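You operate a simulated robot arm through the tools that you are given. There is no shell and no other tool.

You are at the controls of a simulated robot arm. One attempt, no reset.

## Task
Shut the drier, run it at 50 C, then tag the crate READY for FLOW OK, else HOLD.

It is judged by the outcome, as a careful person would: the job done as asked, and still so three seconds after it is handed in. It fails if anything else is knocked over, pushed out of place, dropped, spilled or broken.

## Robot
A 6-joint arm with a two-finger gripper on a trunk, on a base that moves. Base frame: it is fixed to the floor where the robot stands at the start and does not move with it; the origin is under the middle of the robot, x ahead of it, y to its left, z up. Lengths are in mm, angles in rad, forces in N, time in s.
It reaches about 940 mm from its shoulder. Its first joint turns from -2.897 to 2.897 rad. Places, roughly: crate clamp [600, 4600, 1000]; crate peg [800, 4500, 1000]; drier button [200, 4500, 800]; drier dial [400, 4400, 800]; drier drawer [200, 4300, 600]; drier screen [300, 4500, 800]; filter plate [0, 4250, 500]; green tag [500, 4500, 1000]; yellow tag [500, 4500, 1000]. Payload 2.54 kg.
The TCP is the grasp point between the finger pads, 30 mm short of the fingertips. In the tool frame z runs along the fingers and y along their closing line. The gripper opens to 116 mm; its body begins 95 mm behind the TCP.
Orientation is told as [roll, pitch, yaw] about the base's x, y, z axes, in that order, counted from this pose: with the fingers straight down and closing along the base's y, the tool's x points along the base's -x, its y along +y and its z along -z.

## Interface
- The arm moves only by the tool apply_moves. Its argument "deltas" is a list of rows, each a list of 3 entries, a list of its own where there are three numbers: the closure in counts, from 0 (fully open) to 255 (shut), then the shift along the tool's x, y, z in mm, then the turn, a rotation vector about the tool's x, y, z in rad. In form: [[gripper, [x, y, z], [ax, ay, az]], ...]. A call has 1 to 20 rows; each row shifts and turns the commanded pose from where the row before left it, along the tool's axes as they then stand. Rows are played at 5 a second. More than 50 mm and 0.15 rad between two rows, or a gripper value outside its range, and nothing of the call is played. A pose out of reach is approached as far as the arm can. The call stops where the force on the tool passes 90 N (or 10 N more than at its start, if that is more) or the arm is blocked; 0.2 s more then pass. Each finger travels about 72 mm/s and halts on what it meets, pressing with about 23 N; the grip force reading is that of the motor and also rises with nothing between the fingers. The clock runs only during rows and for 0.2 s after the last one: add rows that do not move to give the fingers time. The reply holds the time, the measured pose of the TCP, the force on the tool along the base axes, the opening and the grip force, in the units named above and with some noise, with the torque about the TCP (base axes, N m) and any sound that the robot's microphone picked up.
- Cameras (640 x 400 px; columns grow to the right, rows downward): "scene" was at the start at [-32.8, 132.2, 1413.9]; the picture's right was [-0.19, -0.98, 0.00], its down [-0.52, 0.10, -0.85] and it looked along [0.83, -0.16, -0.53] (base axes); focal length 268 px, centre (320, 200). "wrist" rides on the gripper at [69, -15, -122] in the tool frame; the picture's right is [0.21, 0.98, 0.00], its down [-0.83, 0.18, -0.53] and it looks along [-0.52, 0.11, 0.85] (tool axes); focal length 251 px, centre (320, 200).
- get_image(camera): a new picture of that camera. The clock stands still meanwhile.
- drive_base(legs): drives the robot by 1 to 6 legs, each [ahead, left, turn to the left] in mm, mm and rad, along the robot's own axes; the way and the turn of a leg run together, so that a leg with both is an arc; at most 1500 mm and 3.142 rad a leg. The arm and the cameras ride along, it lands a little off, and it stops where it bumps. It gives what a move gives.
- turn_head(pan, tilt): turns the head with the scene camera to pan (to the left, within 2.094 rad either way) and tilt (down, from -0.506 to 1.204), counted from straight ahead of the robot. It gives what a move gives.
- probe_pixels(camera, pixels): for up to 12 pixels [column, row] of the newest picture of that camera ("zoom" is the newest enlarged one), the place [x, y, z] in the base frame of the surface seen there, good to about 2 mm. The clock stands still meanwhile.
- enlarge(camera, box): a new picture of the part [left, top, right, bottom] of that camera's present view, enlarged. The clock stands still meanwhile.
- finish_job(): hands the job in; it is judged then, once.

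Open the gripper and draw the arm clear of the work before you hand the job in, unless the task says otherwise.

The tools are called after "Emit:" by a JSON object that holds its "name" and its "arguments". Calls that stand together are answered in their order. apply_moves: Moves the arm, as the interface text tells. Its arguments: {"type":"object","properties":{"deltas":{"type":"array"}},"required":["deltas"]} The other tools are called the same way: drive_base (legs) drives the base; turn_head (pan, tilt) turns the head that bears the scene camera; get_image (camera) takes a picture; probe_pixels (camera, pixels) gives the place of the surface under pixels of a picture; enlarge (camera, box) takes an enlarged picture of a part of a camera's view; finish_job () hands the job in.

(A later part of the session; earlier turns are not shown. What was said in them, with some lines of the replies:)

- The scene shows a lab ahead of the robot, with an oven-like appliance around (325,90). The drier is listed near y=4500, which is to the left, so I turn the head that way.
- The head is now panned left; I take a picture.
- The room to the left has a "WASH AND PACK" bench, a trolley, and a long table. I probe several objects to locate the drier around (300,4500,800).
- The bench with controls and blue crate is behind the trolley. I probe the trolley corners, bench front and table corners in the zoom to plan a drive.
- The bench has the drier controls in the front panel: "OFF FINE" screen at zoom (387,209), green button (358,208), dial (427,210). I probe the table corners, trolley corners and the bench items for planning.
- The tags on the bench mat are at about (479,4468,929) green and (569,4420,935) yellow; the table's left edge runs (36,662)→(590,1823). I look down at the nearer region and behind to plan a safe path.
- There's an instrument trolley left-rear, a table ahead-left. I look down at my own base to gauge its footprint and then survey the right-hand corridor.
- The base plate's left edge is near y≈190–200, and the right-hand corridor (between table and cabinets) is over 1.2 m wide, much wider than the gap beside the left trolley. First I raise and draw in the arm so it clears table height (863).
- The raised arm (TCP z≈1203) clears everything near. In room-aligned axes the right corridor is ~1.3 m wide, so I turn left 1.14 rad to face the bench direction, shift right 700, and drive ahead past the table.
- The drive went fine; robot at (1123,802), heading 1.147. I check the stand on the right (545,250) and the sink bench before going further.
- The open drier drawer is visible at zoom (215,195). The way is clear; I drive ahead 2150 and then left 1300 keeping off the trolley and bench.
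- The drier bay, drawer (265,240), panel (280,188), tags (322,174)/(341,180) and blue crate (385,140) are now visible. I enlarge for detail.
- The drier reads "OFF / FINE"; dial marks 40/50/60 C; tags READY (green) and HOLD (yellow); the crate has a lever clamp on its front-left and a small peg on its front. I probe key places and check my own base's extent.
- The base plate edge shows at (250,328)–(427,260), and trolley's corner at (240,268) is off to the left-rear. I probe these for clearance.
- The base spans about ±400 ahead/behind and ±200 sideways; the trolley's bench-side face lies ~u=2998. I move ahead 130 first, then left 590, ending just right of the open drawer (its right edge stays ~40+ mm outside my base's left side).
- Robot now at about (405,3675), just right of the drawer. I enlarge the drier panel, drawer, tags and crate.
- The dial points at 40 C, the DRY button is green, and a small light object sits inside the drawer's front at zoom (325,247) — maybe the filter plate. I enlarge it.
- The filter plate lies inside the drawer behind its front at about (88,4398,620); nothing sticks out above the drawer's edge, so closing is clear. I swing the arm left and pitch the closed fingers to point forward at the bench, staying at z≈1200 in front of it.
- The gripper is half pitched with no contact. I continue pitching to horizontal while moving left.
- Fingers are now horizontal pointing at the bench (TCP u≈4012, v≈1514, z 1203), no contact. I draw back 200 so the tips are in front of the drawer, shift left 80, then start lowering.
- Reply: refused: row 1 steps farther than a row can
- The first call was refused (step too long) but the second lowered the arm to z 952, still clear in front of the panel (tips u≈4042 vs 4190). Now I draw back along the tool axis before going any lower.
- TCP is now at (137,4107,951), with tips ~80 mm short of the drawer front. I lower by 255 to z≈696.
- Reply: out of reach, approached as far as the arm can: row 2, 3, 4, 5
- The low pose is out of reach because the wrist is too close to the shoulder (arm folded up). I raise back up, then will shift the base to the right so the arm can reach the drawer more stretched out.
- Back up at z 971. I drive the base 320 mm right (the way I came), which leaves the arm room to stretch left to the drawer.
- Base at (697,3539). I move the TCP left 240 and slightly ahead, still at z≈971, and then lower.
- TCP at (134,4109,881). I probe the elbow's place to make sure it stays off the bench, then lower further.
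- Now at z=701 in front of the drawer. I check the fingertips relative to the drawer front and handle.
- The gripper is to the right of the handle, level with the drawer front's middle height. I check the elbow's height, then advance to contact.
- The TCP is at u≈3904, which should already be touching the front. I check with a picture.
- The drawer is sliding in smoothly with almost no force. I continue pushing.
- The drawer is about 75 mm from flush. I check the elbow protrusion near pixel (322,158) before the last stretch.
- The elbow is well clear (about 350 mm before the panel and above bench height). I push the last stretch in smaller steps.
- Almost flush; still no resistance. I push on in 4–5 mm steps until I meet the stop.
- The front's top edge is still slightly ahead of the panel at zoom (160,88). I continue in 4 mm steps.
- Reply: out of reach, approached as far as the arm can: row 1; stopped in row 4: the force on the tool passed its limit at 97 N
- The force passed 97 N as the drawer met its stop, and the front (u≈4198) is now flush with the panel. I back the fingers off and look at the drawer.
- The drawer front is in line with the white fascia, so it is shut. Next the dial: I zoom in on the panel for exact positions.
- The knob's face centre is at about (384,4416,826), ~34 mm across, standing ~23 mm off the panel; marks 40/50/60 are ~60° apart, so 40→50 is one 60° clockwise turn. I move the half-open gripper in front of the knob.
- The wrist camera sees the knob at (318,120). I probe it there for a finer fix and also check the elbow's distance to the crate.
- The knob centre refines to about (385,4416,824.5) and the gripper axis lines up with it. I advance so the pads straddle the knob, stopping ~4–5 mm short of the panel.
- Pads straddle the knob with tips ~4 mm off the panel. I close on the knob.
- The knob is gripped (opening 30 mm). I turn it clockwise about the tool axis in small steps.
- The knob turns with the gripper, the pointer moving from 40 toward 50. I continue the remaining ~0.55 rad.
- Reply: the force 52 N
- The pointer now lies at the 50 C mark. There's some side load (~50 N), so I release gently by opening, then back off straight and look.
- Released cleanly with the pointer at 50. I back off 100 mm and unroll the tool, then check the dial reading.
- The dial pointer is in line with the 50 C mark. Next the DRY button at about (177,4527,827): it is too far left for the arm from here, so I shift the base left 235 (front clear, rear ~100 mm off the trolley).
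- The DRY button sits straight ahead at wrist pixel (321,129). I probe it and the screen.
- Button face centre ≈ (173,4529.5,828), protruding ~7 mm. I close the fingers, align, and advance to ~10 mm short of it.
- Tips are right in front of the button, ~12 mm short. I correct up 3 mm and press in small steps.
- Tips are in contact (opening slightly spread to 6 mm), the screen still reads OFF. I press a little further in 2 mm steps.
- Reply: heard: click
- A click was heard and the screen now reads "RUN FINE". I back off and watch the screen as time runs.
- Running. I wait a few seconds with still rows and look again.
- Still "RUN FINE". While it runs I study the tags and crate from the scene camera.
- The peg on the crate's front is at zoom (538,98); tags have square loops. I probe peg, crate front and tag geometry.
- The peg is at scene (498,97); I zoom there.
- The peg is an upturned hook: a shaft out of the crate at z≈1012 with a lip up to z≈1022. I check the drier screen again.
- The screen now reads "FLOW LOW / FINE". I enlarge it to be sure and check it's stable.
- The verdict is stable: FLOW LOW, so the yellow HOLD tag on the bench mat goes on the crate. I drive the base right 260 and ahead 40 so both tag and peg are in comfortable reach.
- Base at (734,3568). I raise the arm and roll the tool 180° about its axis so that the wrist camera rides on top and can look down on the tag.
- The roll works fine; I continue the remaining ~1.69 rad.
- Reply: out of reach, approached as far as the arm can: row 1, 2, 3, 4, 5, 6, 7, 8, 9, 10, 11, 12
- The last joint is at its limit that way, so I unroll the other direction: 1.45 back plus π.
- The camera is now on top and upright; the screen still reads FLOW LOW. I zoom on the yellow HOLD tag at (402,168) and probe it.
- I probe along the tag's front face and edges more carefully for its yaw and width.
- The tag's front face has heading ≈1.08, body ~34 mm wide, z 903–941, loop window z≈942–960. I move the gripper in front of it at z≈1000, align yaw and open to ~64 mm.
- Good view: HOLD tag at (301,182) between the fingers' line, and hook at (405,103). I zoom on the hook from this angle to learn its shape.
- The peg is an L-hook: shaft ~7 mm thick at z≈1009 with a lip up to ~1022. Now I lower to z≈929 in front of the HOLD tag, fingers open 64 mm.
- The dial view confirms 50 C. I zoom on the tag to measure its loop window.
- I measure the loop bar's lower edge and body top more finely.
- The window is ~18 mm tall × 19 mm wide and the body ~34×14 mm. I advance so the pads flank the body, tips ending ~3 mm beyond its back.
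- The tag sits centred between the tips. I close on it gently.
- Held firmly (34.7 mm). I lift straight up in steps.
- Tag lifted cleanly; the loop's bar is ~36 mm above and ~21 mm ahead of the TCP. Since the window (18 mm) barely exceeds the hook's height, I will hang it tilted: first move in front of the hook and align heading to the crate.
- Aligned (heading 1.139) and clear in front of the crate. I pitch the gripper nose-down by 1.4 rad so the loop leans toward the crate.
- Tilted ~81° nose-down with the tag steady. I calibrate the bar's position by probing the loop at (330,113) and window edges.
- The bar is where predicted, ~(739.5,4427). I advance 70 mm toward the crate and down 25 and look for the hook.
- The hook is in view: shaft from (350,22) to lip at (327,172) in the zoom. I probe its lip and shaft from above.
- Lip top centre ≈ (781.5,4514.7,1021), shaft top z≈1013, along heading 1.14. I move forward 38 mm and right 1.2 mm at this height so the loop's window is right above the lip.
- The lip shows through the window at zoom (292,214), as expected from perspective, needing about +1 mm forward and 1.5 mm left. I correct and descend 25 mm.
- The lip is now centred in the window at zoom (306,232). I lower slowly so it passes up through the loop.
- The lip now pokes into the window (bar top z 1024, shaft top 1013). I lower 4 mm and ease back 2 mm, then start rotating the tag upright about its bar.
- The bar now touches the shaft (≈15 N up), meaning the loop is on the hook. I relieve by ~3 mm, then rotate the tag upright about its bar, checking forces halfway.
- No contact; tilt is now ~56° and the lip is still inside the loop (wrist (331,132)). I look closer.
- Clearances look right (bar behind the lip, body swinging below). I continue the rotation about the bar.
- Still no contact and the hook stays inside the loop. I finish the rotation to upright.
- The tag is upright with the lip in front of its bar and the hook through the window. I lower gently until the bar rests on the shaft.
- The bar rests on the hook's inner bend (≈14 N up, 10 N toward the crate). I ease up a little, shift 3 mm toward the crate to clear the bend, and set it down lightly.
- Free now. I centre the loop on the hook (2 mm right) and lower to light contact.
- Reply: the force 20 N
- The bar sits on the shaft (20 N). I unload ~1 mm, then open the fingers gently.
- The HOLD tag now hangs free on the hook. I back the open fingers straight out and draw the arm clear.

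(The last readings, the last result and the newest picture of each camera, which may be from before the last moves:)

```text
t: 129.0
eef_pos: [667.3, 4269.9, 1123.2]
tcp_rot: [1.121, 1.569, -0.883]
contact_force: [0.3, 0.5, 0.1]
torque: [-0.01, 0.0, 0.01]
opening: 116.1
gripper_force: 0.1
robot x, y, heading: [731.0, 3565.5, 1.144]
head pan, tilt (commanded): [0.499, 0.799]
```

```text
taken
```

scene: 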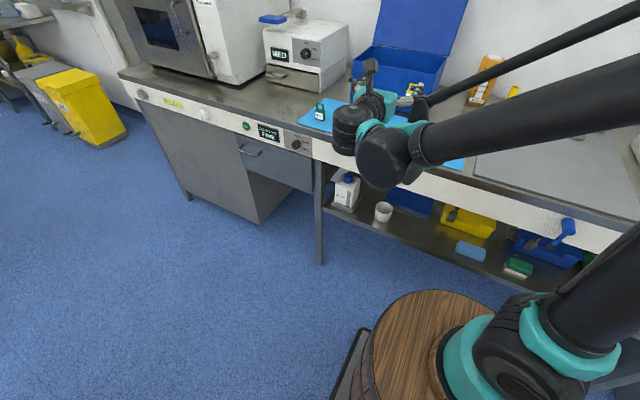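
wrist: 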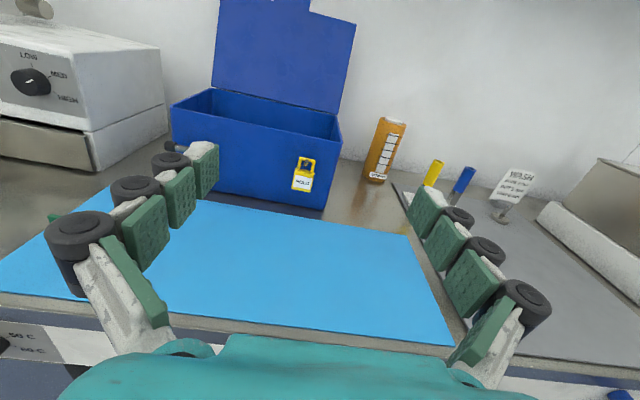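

The HOLD tag hangs on the crate at wrist (303,175). I pull the arm further back and verify the drier panel, drawer and green tag.

Emit:
{"name": "apply_moves", "arguments": {"deltas": [[0, [30, 0, -35], [0, 0, 0]], [0, [30, 0, -35], [0, 0, 0]], [0, [20, 0, -40], [0, 0, 0]], [0, [0, 0, -40], [0, 0, 0]], [0, [0, 0, 0], [0, 0, 0]]]}}

Emit:
{"name": "enlarge", "arguments": {"camera": "scene", "box": [200, 90, 360, 210]}}

Emit:
{"name": "get_image", "arguments": {"camera": "wrist"}}

Emit:
{"name": "enlarge", "arguments": {"camera": "wrist", "box": [150, 60, 450, 240]}}

```text
t: 130.2
eef_pos: [606.6, 4135.4, 1201.2]
tcp_rot: [1.19, 1.569, -0.812]
contact_force: [-1.1, 0.0, 0.4]
torque: [0.04, -0.01, -0.01]
opening: 115.9
gripper_force: 0.1
robot x, y, heading: [732.6, 3567.2, 1.147]
head pan, tilt (commanded): [0.499, 0.799]
```

```text
3.33 times, centred on (280, 150) of scene
```

zoom: 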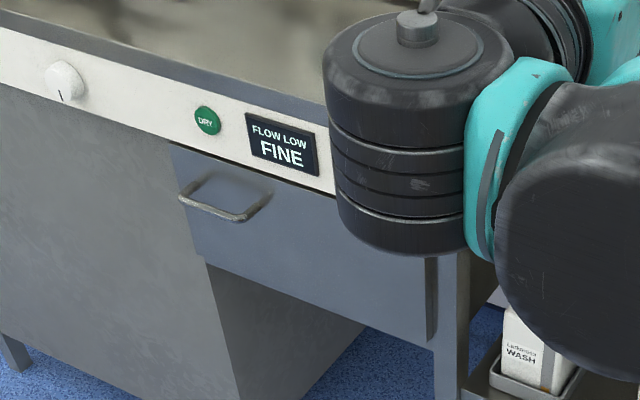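

```text
taken
```

wrist: 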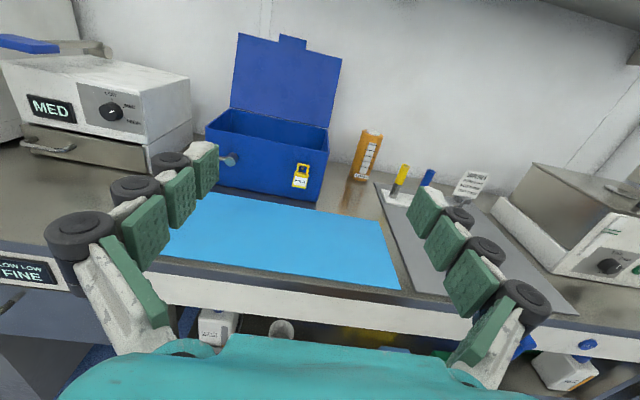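

```text
2.13 times, centred on (300, 150) of wrist
```

zoom: 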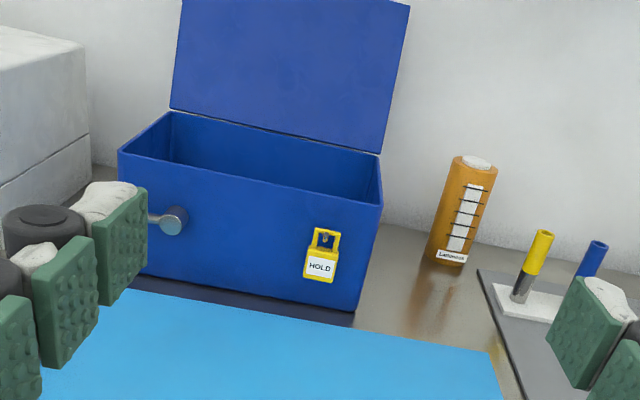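

The drier is shut, the screen still reads FLOW LOW after the run at 50 C, and the yellow HOLD tag hangs steady on the crate's peg. The gripper is open and the arm clear of the work, so I hand the job in.

Emit:
{"name": "finish_job", "arguments": {}}

```text
The job is handed in.
```

The crate is tagged HOLD. I shut the drier and ran it at 50 C, and it finished on FLOW LOW rather than FLOW OK.

- **Drier:** the drawer is closed flush with the panel. I turned the dial from 40 C to 50 C and pressed DRY. The screen went from RUN to "FLOW LOW / FINE" and still showed that when I finished.
- **Tag:** the yellow HOLD tag from the bench mat hangs by its loop on the crate's peg. The green READY tag stays on the mat, unused.
- **Filter plate:** a filter plate is still inside the drier drawer. I left it there, since changing it wasn't part of the job.

I noticed nothing knocked over or moved out of place. The gripper is open and the arm is clear of the bench.
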